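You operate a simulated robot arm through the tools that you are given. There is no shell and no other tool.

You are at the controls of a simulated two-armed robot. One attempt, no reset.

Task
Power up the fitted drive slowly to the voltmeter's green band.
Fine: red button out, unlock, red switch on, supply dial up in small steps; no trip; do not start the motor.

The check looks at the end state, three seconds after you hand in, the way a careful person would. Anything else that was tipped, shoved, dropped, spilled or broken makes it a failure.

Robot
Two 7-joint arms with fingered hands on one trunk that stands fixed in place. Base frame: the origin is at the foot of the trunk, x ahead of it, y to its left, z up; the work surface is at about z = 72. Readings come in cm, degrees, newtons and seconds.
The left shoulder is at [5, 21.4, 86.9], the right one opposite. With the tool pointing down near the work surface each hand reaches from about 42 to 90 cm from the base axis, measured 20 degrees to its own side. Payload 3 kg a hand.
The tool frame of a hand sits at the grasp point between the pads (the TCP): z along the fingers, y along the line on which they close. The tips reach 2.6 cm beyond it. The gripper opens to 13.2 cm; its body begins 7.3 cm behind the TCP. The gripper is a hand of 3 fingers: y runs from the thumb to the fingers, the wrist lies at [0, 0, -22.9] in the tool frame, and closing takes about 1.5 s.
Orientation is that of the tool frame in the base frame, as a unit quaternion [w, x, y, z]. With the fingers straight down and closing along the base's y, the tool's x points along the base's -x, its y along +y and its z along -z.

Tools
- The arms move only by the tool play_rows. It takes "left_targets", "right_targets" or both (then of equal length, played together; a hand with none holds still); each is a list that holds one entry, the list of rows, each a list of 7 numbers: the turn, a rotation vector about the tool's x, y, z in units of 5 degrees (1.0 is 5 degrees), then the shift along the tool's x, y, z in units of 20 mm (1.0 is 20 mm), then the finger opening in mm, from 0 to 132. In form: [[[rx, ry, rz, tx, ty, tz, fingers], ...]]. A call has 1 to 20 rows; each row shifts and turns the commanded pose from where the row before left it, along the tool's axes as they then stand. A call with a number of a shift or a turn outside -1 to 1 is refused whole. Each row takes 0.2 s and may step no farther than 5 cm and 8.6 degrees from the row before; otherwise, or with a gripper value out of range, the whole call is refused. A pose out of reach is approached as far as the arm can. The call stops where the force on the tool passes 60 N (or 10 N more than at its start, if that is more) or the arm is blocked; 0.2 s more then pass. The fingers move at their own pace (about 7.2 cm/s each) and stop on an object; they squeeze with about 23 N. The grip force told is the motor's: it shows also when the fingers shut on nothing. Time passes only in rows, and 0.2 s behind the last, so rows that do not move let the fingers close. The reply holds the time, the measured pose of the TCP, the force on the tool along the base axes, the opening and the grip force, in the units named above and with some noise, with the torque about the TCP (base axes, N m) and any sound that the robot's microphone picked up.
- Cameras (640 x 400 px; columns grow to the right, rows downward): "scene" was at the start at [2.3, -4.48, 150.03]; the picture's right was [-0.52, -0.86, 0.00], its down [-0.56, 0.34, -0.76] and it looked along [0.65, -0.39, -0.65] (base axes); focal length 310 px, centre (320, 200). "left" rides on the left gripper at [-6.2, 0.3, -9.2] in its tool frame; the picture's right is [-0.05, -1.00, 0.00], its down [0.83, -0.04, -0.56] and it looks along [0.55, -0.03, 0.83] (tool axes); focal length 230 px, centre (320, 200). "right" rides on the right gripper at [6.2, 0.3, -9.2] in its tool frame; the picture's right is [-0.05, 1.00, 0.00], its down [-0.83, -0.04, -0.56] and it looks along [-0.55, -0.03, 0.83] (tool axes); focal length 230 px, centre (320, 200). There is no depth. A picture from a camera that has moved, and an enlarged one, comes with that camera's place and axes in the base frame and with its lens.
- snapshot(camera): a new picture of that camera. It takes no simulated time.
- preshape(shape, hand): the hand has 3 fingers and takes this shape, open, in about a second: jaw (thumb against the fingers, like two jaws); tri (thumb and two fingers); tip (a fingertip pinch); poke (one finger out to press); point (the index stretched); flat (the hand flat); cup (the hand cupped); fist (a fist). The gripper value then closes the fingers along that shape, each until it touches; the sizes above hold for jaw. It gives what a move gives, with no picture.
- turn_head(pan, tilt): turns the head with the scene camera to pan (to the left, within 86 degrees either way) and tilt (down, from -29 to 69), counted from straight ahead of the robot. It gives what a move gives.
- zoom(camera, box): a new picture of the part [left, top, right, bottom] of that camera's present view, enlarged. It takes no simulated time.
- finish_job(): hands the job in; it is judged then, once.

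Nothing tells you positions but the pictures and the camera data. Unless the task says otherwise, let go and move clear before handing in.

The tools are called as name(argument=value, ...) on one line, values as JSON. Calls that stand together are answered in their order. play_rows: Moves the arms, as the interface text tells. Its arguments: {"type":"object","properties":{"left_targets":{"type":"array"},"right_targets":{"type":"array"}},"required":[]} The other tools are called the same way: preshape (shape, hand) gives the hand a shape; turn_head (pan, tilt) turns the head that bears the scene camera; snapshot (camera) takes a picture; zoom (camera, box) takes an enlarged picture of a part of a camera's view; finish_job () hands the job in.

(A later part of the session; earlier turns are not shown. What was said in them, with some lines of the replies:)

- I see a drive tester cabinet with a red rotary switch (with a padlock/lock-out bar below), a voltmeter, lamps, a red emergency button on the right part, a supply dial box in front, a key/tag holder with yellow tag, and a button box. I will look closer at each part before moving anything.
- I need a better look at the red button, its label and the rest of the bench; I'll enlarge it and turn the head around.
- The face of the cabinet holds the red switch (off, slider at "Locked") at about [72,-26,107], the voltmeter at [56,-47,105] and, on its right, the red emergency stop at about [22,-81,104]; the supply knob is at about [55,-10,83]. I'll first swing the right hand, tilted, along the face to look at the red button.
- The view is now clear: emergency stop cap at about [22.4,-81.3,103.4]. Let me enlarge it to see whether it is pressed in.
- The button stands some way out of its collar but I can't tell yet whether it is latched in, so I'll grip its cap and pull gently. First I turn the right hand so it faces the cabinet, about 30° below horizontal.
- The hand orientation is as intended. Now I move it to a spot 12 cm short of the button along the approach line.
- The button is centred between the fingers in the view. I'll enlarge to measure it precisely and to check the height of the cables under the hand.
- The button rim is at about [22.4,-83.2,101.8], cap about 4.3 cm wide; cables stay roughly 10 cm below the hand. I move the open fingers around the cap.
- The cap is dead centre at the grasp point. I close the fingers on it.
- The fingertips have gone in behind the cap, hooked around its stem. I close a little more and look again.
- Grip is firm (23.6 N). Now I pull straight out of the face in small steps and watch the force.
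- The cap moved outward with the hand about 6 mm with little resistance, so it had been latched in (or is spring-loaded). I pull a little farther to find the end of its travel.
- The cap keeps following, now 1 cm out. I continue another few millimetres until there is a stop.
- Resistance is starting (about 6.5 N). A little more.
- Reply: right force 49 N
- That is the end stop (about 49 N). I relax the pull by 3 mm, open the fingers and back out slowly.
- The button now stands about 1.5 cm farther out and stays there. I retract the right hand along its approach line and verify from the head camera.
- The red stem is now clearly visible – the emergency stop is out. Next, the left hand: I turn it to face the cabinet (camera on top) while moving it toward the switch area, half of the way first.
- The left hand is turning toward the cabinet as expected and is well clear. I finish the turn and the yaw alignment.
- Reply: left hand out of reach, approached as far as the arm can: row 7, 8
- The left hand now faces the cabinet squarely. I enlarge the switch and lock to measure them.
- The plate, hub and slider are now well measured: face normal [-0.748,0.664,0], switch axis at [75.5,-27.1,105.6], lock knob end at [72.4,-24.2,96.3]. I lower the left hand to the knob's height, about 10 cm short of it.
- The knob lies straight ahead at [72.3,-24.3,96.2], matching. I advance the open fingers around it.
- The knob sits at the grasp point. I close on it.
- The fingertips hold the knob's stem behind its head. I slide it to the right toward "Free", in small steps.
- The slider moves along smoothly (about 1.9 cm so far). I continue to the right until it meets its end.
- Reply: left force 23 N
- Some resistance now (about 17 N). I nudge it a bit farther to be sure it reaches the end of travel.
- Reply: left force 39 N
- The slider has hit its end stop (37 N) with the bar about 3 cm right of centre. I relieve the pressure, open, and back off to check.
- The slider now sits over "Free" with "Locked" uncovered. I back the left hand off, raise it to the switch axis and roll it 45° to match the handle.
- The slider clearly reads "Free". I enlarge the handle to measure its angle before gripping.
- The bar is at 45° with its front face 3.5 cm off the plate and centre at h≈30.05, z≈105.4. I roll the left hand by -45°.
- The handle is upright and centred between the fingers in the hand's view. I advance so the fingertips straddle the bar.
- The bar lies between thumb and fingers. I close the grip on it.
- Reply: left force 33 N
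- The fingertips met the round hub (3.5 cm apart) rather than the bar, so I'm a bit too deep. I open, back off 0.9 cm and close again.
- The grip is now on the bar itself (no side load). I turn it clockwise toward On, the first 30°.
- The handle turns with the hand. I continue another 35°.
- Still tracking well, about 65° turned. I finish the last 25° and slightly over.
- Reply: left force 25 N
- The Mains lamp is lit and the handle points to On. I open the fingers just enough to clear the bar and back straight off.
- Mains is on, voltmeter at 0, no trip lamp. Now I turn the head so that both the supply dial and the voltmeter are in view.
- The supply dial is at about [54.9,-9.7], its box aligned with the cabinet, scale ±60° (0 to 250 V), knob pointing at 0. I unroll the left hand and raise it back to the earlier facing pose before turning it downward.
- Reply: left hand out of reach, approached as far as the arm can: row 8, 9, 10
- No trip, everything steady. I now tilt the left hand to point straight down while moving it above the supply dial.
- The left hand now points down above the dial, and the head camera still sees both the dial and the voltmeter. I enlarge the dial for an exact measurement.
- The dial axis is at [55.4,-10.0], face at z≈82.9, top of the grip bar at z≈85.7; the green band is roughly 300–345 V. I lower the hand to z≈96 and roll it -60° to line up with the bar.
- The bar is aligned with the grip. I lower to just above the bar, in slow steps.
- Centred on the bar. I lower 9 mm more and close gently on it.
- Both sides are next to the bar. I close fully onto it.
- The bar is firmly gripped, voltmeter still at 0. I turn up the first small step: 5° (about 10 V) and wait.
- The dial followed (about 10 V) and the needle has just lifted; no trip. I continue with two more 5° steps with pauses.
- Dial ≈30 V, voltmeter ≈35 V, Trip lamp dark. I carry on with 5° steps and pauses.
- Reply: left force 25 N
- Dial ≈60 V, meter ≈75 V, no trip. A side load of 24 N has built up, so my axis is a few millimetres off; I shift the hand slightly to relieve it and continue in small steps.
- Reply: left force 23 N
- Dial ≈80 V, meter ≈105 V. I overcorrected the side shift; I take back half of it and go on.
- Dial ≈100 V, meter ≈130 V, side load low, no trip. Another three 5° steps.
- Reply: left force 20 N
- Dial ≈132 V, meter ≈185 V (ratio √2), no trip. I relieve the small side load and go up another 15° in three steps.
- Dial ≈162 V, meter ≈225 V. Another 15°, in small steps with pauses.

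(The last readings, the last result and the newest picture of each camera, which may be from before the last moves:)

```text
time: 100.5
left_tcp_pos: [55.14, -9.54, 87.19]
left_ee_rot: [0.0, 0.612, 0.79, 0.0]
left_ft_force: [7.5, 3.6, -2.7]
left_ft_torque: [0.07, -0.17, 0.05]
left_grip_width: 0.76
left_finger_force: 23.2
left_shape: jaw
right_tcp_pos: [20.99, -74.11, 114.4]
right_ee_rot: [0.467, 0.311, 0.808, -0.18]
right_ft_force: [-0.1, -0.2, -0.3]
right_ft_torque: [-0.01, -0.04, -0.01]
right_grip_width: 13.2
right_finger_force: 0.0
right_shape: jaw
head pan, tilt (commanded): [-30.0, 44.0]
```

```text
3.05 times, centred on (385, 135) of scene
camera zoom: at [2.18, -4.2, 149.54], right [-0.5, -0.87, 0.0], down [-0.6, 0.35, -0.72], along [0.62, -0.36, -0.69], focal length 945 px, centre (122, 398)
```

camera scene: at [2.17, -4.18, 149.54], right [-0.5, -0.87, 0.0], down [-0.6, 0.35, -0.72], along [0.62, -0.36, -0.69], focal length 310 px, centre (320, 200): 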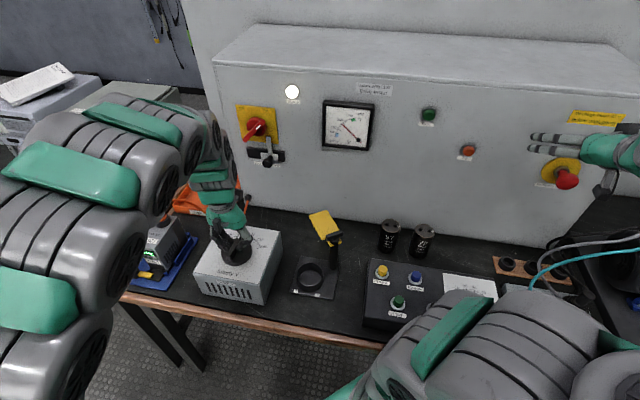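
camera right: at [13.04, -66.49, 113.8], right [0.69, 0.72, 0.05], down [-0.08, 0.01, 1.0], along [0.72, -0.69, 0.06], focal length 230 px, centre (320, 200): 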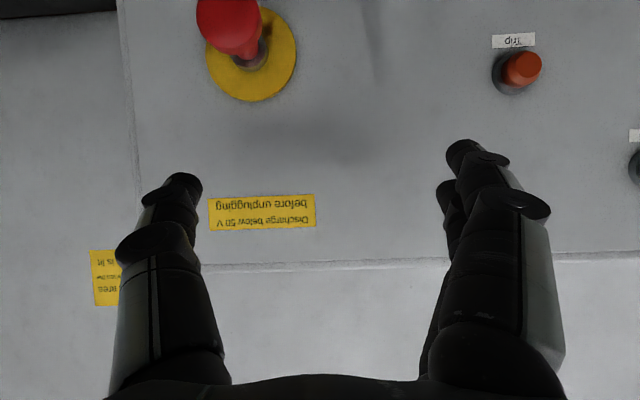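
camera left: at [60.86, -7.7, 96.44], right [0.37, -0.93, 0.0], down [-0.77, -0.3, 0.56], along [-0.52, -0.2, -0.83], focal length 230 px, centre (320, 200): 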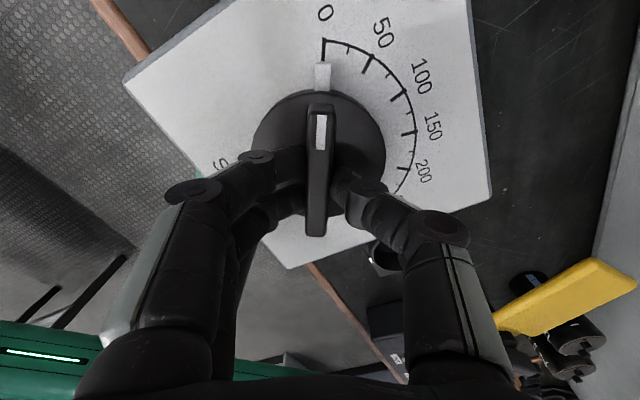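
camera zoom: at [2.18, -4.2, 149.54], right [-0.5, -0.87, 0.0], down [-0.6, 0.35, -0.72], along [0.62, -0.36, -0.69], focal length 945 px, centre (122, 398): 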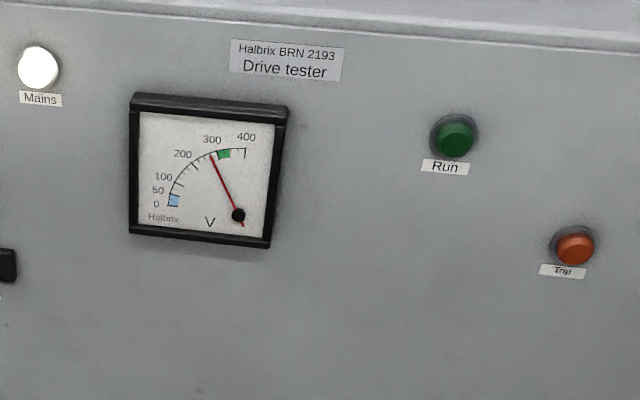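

Dial ≈193 V, meter ≈270 V. I go 10° more in two steps and read again before the final trim.

play_rows(left_targets=[[[0, 0, 0.2, 0, 0, 0, 5], [0, 0, 0.2, 0, 0, 0, 5], [0, 0, 0.2, 0, 0, 0, 5], [0, 0, 0.2, 0, 0, 0, 5], [0, 0, 0.2, 0, 0, 0, 5], [0, 0, 0, 0, 0, 0, 5], [0, 0, 0, 0, 0, 0, 5], [0, 0, 0, 0, 0, 0, 5], [0, 0, 0.2, 0, 0, 0, 5], [0, 0, 0.2, 0, 0, 0, 5], [0, 0, 0.2, 0, 0, 0, 5], [0, 0, 0.2, 0, 0, 0, 5], [0, 0, 0.2, 0, 0, 0, 5], [0, 0, 0, 0, 0, 0, 5], [0, 0, 0, 0, 0, 0, 5], [0, 0, 0, 0, 0, 0, 5], [0, 0, 0, 0, 0, 0, 5]]])

zoom(camera="left", box=[230, 0, 450, 240])

zoom(camera="scene", box=[310, 90, 390, 160])

snapshot(camera="scene")

```text
time: 104.0
left_tcp_pos: [55.16, -9.55, 87.13]
left_ee_rot: [0.001, 0.679, 0.735, 0.0]
left_ft_force: [6.7, 7.8, 0.5]
left_ft_torque: [0.13, -0.21, 0.07]
left_grip_width: 0.81
left_finger_force: 22.9
left_shape: jaw
right_tcp_pos: [20.91, -74.05, 114.47]
right_ee_rot: [0.467, 0.311, 0.809, -0.18]
right_ft_force: [0.2, -0.6, 0.1]
right_ft_torque: [-0.01, 0.02, 0.04]
right_grip_width: 13.19
right_finger_force: 0.0
right_shape: jaw
head pan, tilt (commanded): [-30.0, 44.0]
```

```text
1.67 times, centred on (340, 120) of left
camera zoom: at [55.87, -15.66, 96.41], right [-0.99, -0.13, 0.0], down [-0.11, 0.82, 0.56], along [-0.07, 0.55, -0.83], focal length 384 px, centre (287, 333)
```

zoom: 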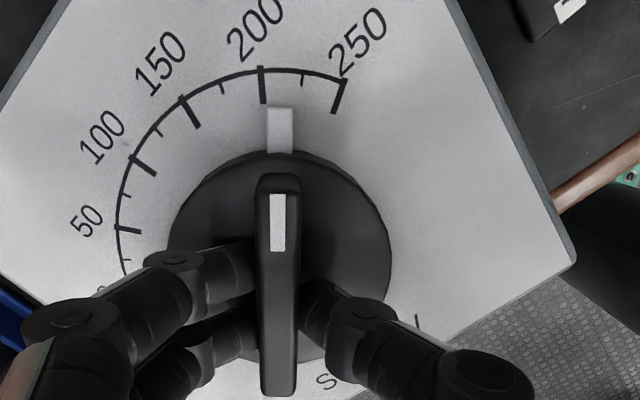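

```text
5.71 times, centred on (350, 125) of scene
camera zoom: at [2.18, -4.19, 149.54], right [-0.5, -0.87, 0.0], down [-0.6, 0.35, -0.72], along [0.62, -0.36, -0.69], focal length 1772 px, centre (149, 629)
```

zoom: 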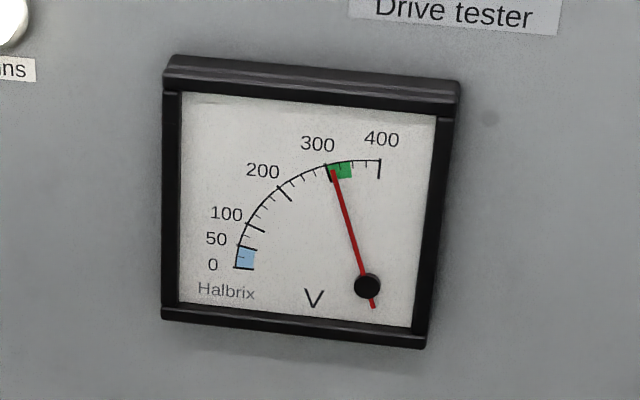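

```text
taken
camera scene: at [2.18, -4.19, 149.54], right [-0.5, -0.87, 0.0], down [-0.6, 0.35, -0.72], along [0.62, -0.36, -0.69], focal length 310 px, centre (320, 200)
```

scene: 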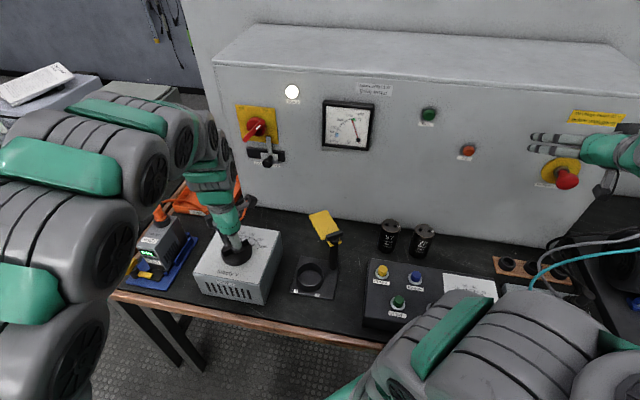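

The needle is just entering the green band (≈305 V); the drive's display has lit. I add 5° more, slowly, to bring it to the middle.

play_rows(left_targets=[[[0, 0, 0.2, 0, 0, 0, 5], [0, 0, 0.2, 0, 0, 0, 5], [0, 0, 0, 0, 0, 0, 5], [0, 0, 0.2, 0, 0, 0, 5], [0, 0, 0.2, 0, 0, 0, 5], [0, 0, 0, 0, 0, 0, 5], [0, 0, 0.2, 0, 0, 0, 5], [0, 0, 0, 0, 0, 0, 5], [0, 0, 0, 0, 0, 0, 5], [0, 0, 0, 0, 0, 0, 5], [0, 0, 0, 0, 0, 0, 5], [0, 0, 0, 0, 0, 0, 5], [0, 0, 0, 0, 0, 0, 5], [0, 0, 0, 0, 0, 0, 5], [0, 0, 0, 0, 0, 0, 5]]])

zoom(camera="left", box=[230, 0, 450, 240])

zoom(camera="scene", box=[310, 90, 390, 160])

```text
time: 107.2
left_tcp_pos: [55.29, -9.52, 87.21]
left_ee_rot: [0.001, 0.71, 0.704, 0.0]
left_ft_force: [3.5, 10.5, -7.4]
left_ft_torque: [0.19, -0.08, 0.08]
left_grip_width: 0.77
left_finger_force: 22.9
left_shape: jaw
right_tcp_pos: [20.96, -74.07, 114.35]
right_ee_rot: [0.467, 0.311, 0.808, -0.18]
right_ft_force: [0.2, 0.1, -0.7]
right_ft_torque: [0.01, -0.01, -0.04]
right_grip_width: 13.19
right_finger_force: 0.0
right_shape: jaw
head pan, tilt (commanded): [-30.0, 44.0]
```

```text
1.67 times, centred on (340, 120) of left
camera zoom: at [55.38, -15.72, 96.47], right [-1.0, -0.04, 0.0], down [-0.04, 0.83, 0.56], along [-0.02, 0.55, -0.83], focal length 384 px, centre (287, 333)
```

zoom: 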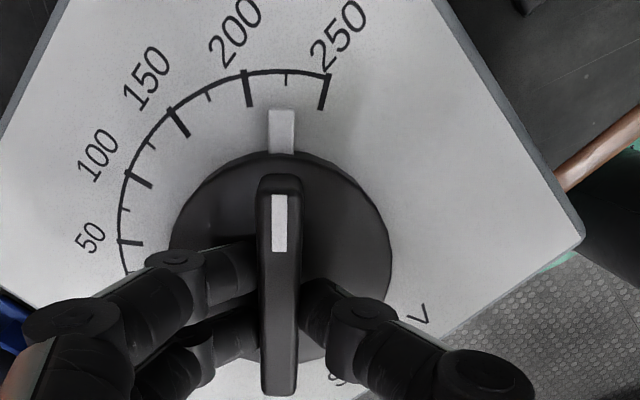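

```text
5.71 times, centred on (350, 125) of scene
camera zoom: at [2.18, -4.19, 149.54], right [-0.5, -0.87, 0.0], down [-0.6, 0.35, -0.72], along [0.62, -0.36, -0.69], focal length 1772 px, centre (149, 629)
```

zoom: 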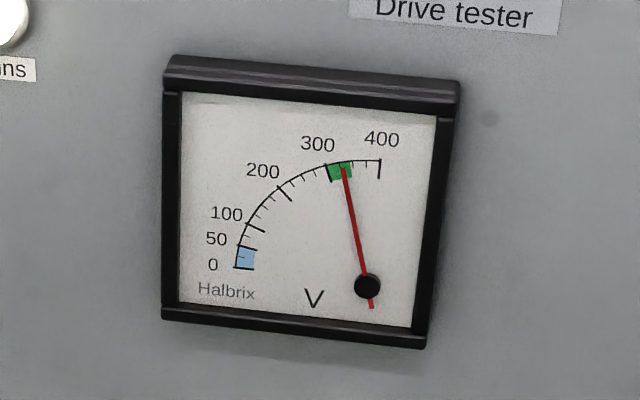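

The needle stands in the middle of the green band (≈325 V) and is steady. I relieve the side load, then open the fingers slowly.

play_rows(left_targets=[[[0, 0, 0, 0.04, 0.01, 0, 5], [0, 0, 0, 0, 0, 0, 5], [0, 0, 0, 0, 0, 0, 12], [0, 0, 0, 0, 0, 0, 18], [0, 0, 0, 0, 0, 0, 26], [0, 0, 0, 0, 0, 0, 36], [0, 0, 0, 0, 0, 0, 48], [0, 0, 0, 0, 0, 0, 60], [0, 0, 0, 0, 0, 0, 60], [0, 0, 0, 0, 0, 0, 60]]])

zoom(camera="left", box=[230, 0, 450, 240])

zoom(camera="scene", box=[310, 90, 390, 160])

```text
time: 109.5
left_tcp_pos: [55.26, -9.49, 87.09]
left_ee_rot: [0.0, 0.711, 0.704, -0.001]
left_ft_force: [0.8, -0.5, 0.7]
left_ft_torque: [0.01, -0.02, -0.03]
left_grip_width: 5.94
left_finger_force: 0.2
left_shape: jaw
right_tcp_pos: [21.01, -73.93, 114.45]
right_ee_rot: [0.467, 0.31, 0.808, -0.179]
right_ft_force: [0.2, -0.2, 0.2]
right_ft_torque: [0.0, 0.01, 0.03]
right_grip_width: 13.2
right_finger_force: 0.1
right_shape: jaw
head pan, tilt (commanded): [-30.0, 44.0]
```

```text
1.67 times, centred on (340, 120) of left
camera zoom: at [55.42, -15.71, 96.42], right [-1.0, -0.04, 0.0], down [-0.04, 0.83, 0.56], along [-0.02, 0.55, -0.83], focal length 384 px, centre (287, 333)
```

zoom: 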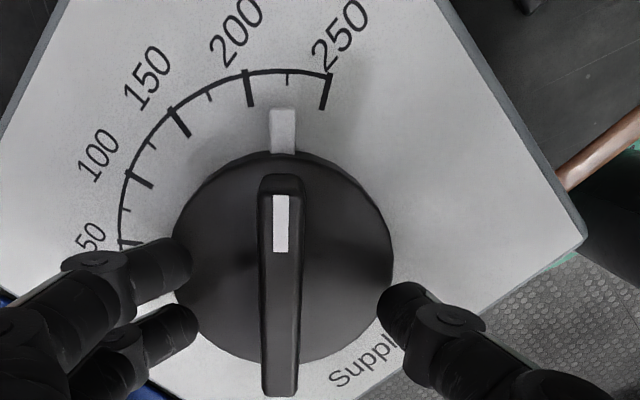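

```text
5.71 times, centred on (350, 125) of scene
camera zoom: at [2.17, -4.21, 149.54], right [-0.5, -0.87, 0.0], down [-0.6, 0.35, -0.72], along [0.62, -0.36, -0.69], focal length 1772 px, centre (149, 629)
```

zoom: 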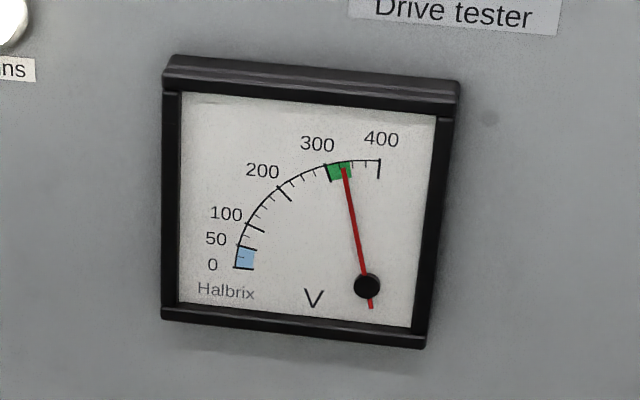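

Released cleanly; dial stays and the needle remains inside the green band. I lift the left hand straight up and clear.

play_rows(left_targets=[[[0, 0, 0, 0, 0, -0.3, 60], [0, 0, 0, 0, 0, -0.6, 60], [0, 0, 0, 0, 0, -1, 60], [0, 0, 0, 0, 0, -1, 60], [0, 0, 0, 0, 0, -1, 60], [0, 0, 0, 0, 0, -1, 60], [0, 0, 0, 0, 0, -1, 60], [0, 0, 0, 0, 0, -1, 60], [0, 0, 0, 0, 0, -1, 60], [0, 0, 0, 0, 0, -1, 60], [0, 0, 0, 0, 0, -1, 60], [0, 0, 0, 0, 0, 0, 60]]])

snapshot(camera="scene")

zoom(camera="scene", box=[310, 90, 390, 160])

snapshot(camera="left")

```text
time: 112.0
left_tcp_pos: [55.3, -9.61, 107.07]
left_ee_rot: [-0.001, 0.71, 0.704, 0.0]
left_ft_force: [0.1, 0.4, 0.0]
left_ft_torque: [-0.01, 0.01, 0.04]
left_grip_width: 5.95
left_finger_force: 0.0
left_shape: jaw
right_tcp_pos: [20.93, -74.09, 114.39]
right_ee_rot: [0.467, 0.311, 0.808, -0.18]
right_ft_force: [-0.3, 0.3, 0.0]
right_ft_torque: [0.02, 0.03, -0.03]
right_grip_width: 13.19
right_finger_force: 0.1
right_shape: jaw
head pan, tilt (commanded): [-30.0, 44.0]
```

```text
taken
camera scene: at [2.17, -4.21, 149.54], right [-0.5, -0.87, 0.0], down [-0.6, 0.35, -0.72], along [0.62, -0.36, -0.69], focal length 310 px, centre (320, 200)
```

scene: 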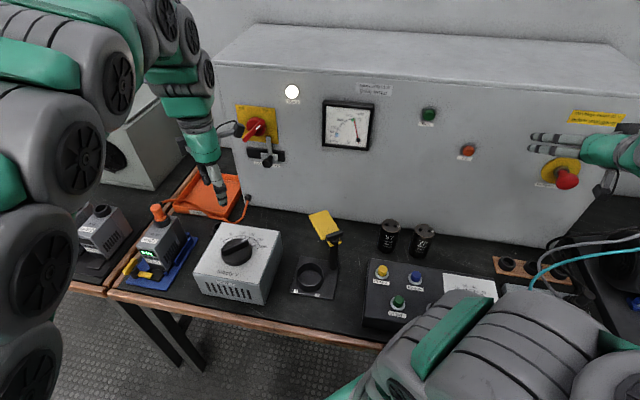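

```text
5.71 times, centred on (350, 125) of scene
camera zoom: at [2.17, -4.21, 149.54], right [-0.5, -0.87, 0.0], down [-0.6, 0.35, -0.72], along [0.62, -0.36, -0.69], focal length 1772 px, centre (149, 629)
```

zoom: 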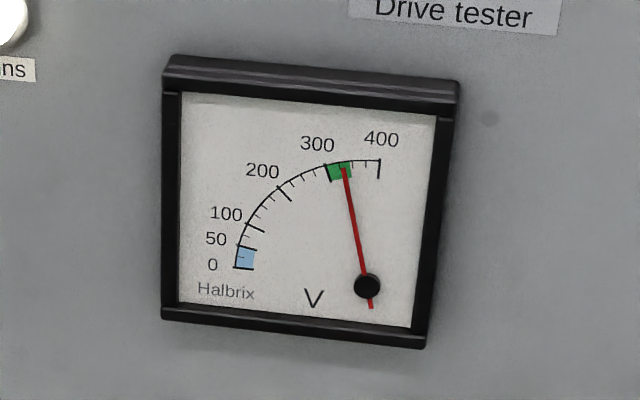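

```text
taken
camera left: at [55.39, -15.86, 116.25], right [-1.0, -0.04, 0.0], down [-0.04, 0.83, 0.56], along [-0.02, 0.55, -0.83], focal length 230 px, centre (320, 200)
```

left: 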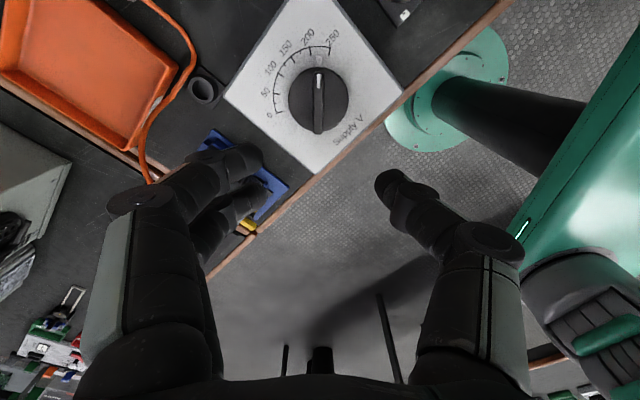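

Everything is as wanted. I draw the right hand back from the cabinet too, wait a moment, and make a final check of meter, lamps and bench.

play_rows(right_targets=[[[0, 0, 0, 0, 0, -0.6, 132], [0, 0, 0, 0, 0, -0.8, 132], [0, 0, 0, 0, 0, -0.8, 132], [0, 0, 0, 0, 0, -0.8, 132], [0, 0, 0, 0, 0, -0.6, 132], [0, 0, 0, 0, 0, 0, 132], [0, 0, 0, 0, 0, 0, 132], [0, 0, 0, 0, 0, 0, 132], [0, 0, 0, 0, 0, 0, 132], [0, 0, 0, 0, 0, 0, 132], [0, 0, 0, 0, 0, 0, 132], [0, 0, 0, 0, 0, 0, 132], [0, 0, 0, 0, 0, 0, 132]]])

snapshot(camera="scene")

zoom(camera="scene", box=[310, 90, 390, 160])

zoom(camera="scene", box=[400, 80, 640, 230])

zoom(camera="scene", box=[60, 180, 300, 310])

zoom(camera="scene", box=[210, 70, 390, 190])

```text
time: 114.8
left_tcp_pos: [55.34, -9.56, 107.03]
left_ee_rot: [0.001, 0.71, 0.704, 0.0]
left_ft_force: [0.0, 0.6, 0.4]
left_ft_torque: [0.0, 0.0, 0.03]
left_grip_width: 5.96
left_finger_force: 0.1
left_shape: jaw
right_tcp_pos: [16.35, -69.92, 118.01]
right_ee_rot: [0.467, 0.31, 0.808, -0.18]
right_ft_force: [-0.3, -0.2, 1.0]
right_ft_torque: [-0.04, -0.01, -0.03]
right_grip_width: 13.19
right_finger_force: 0.0
right_shape: jaw
head pan, tilt (commanded): [-30.0, 44.0]
```

```text
taken
camera scene: at [2.17, -4.21, 149.54], right [-0.5, -0.87, 0.0], down [-0.6, 0.35, -0.72], along [0.62, -0.36, -0.69], focal length 310 px, centre (320, 200)
```

scene: 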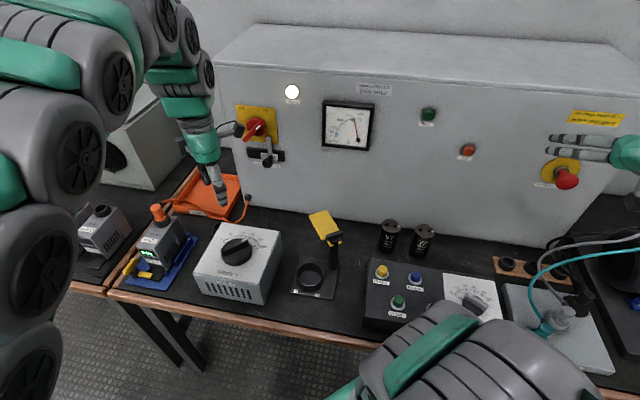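

```text
5.71 times, centred on (350, 125) of scene
camera zoom: at [2.17, -4.21, 149.54], right [-0.5, -0.87, 0.0], down [-0.6, 0.35, -0.72], along [0.62, -0.36, -0.69], focal length 1772 px, centre (149, 629)
```

zoom: 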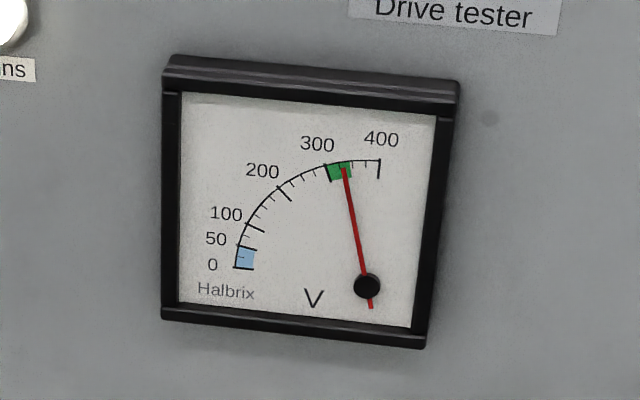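

```text
2.67 times, centred on (520, 155) of scene
camera zoom: at [2.17, -4.21, 149.54], right [-0.5, -0.87, 0.0], down [-0.6, 0.35, -0.72], along [0.62, -0.36, -0.69], focal length 827 px, centre (-213, 320)
```

zoom: 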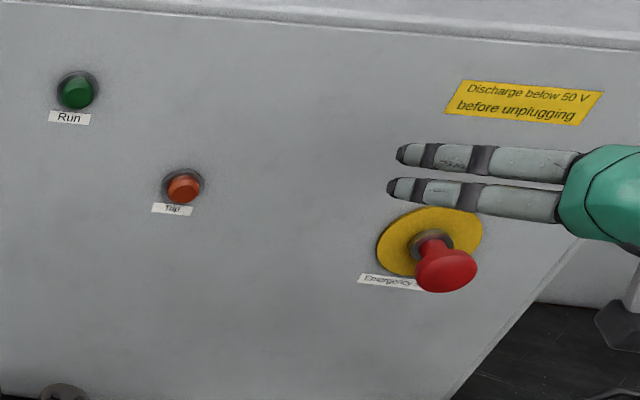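

```text
2.67 times, centred on (180, 245) of scene
camera zoom: at [2.17, -4.21, 149.54], right [-0.5, -0.87, 0.0], down [-0.6, 0.35, -0.72], along [0.62, -0.36, -0.69], focal length 827 px, centre (693, 80)
```

zoom: 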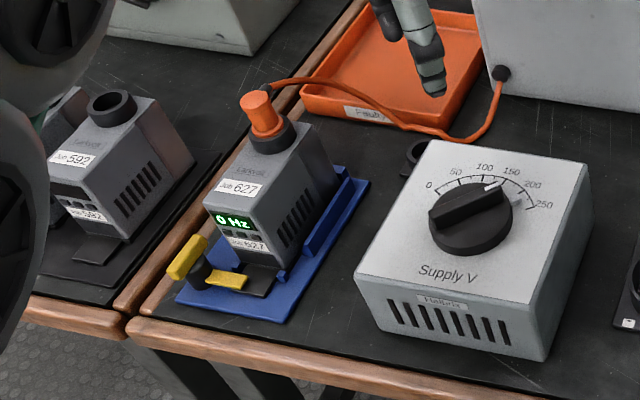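

```text
3.33 times, centred on (300, 130) of scene
camera zoom: at [2.17, -4.21, 149.54], right [-0.5, -0.87, 0.0], down [-0.6, 0.35, -0.72], along [0.62, -0.36, -0.69], focal length 1034 px, centre (387, 433)
```

zoom: 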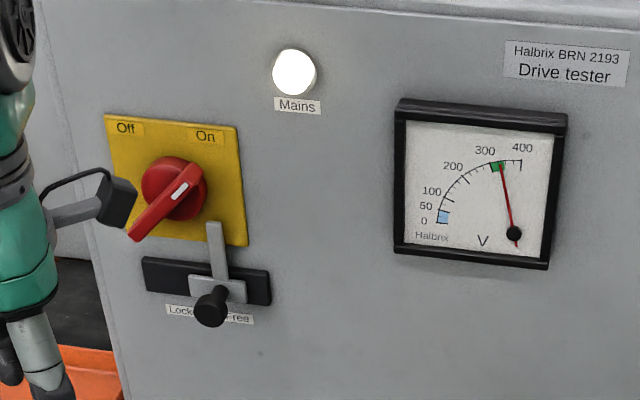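

The drive shows "0 Hz" and the voltmeter is steady in the green band at about 325 V. Mains is lit and Run and Trip are dark. The emergency stop is out, the slider is at Free and the switch is On. Both hands are clear, so I hand in.

finish_job()

```text
The job is handed in.
```

The fitted drive (job 627) is powered up, and the voltmeter is steady in the green band at about 325 V. I handed the job in; no result came back with it.

- **Red button:** it was latched in. I pulled it out about 1.5 cm to its stop, and it stayed out.
- **Lock and switch:** the slider is at Free and the red switch is at On. The Mains lamp is lit.
- **Supply dial:** I raised it in steps of about 5° (roughly 10 V) with pauses, to about 228 V. The meter followed at about 1.4 times the dial.
- **No trip, motor not started:** the Trip and Run lamps are dark, and the drive's display reads 0 Hz.

Both hands are open and clear. I saw nothing else on the bench moved or knocked.
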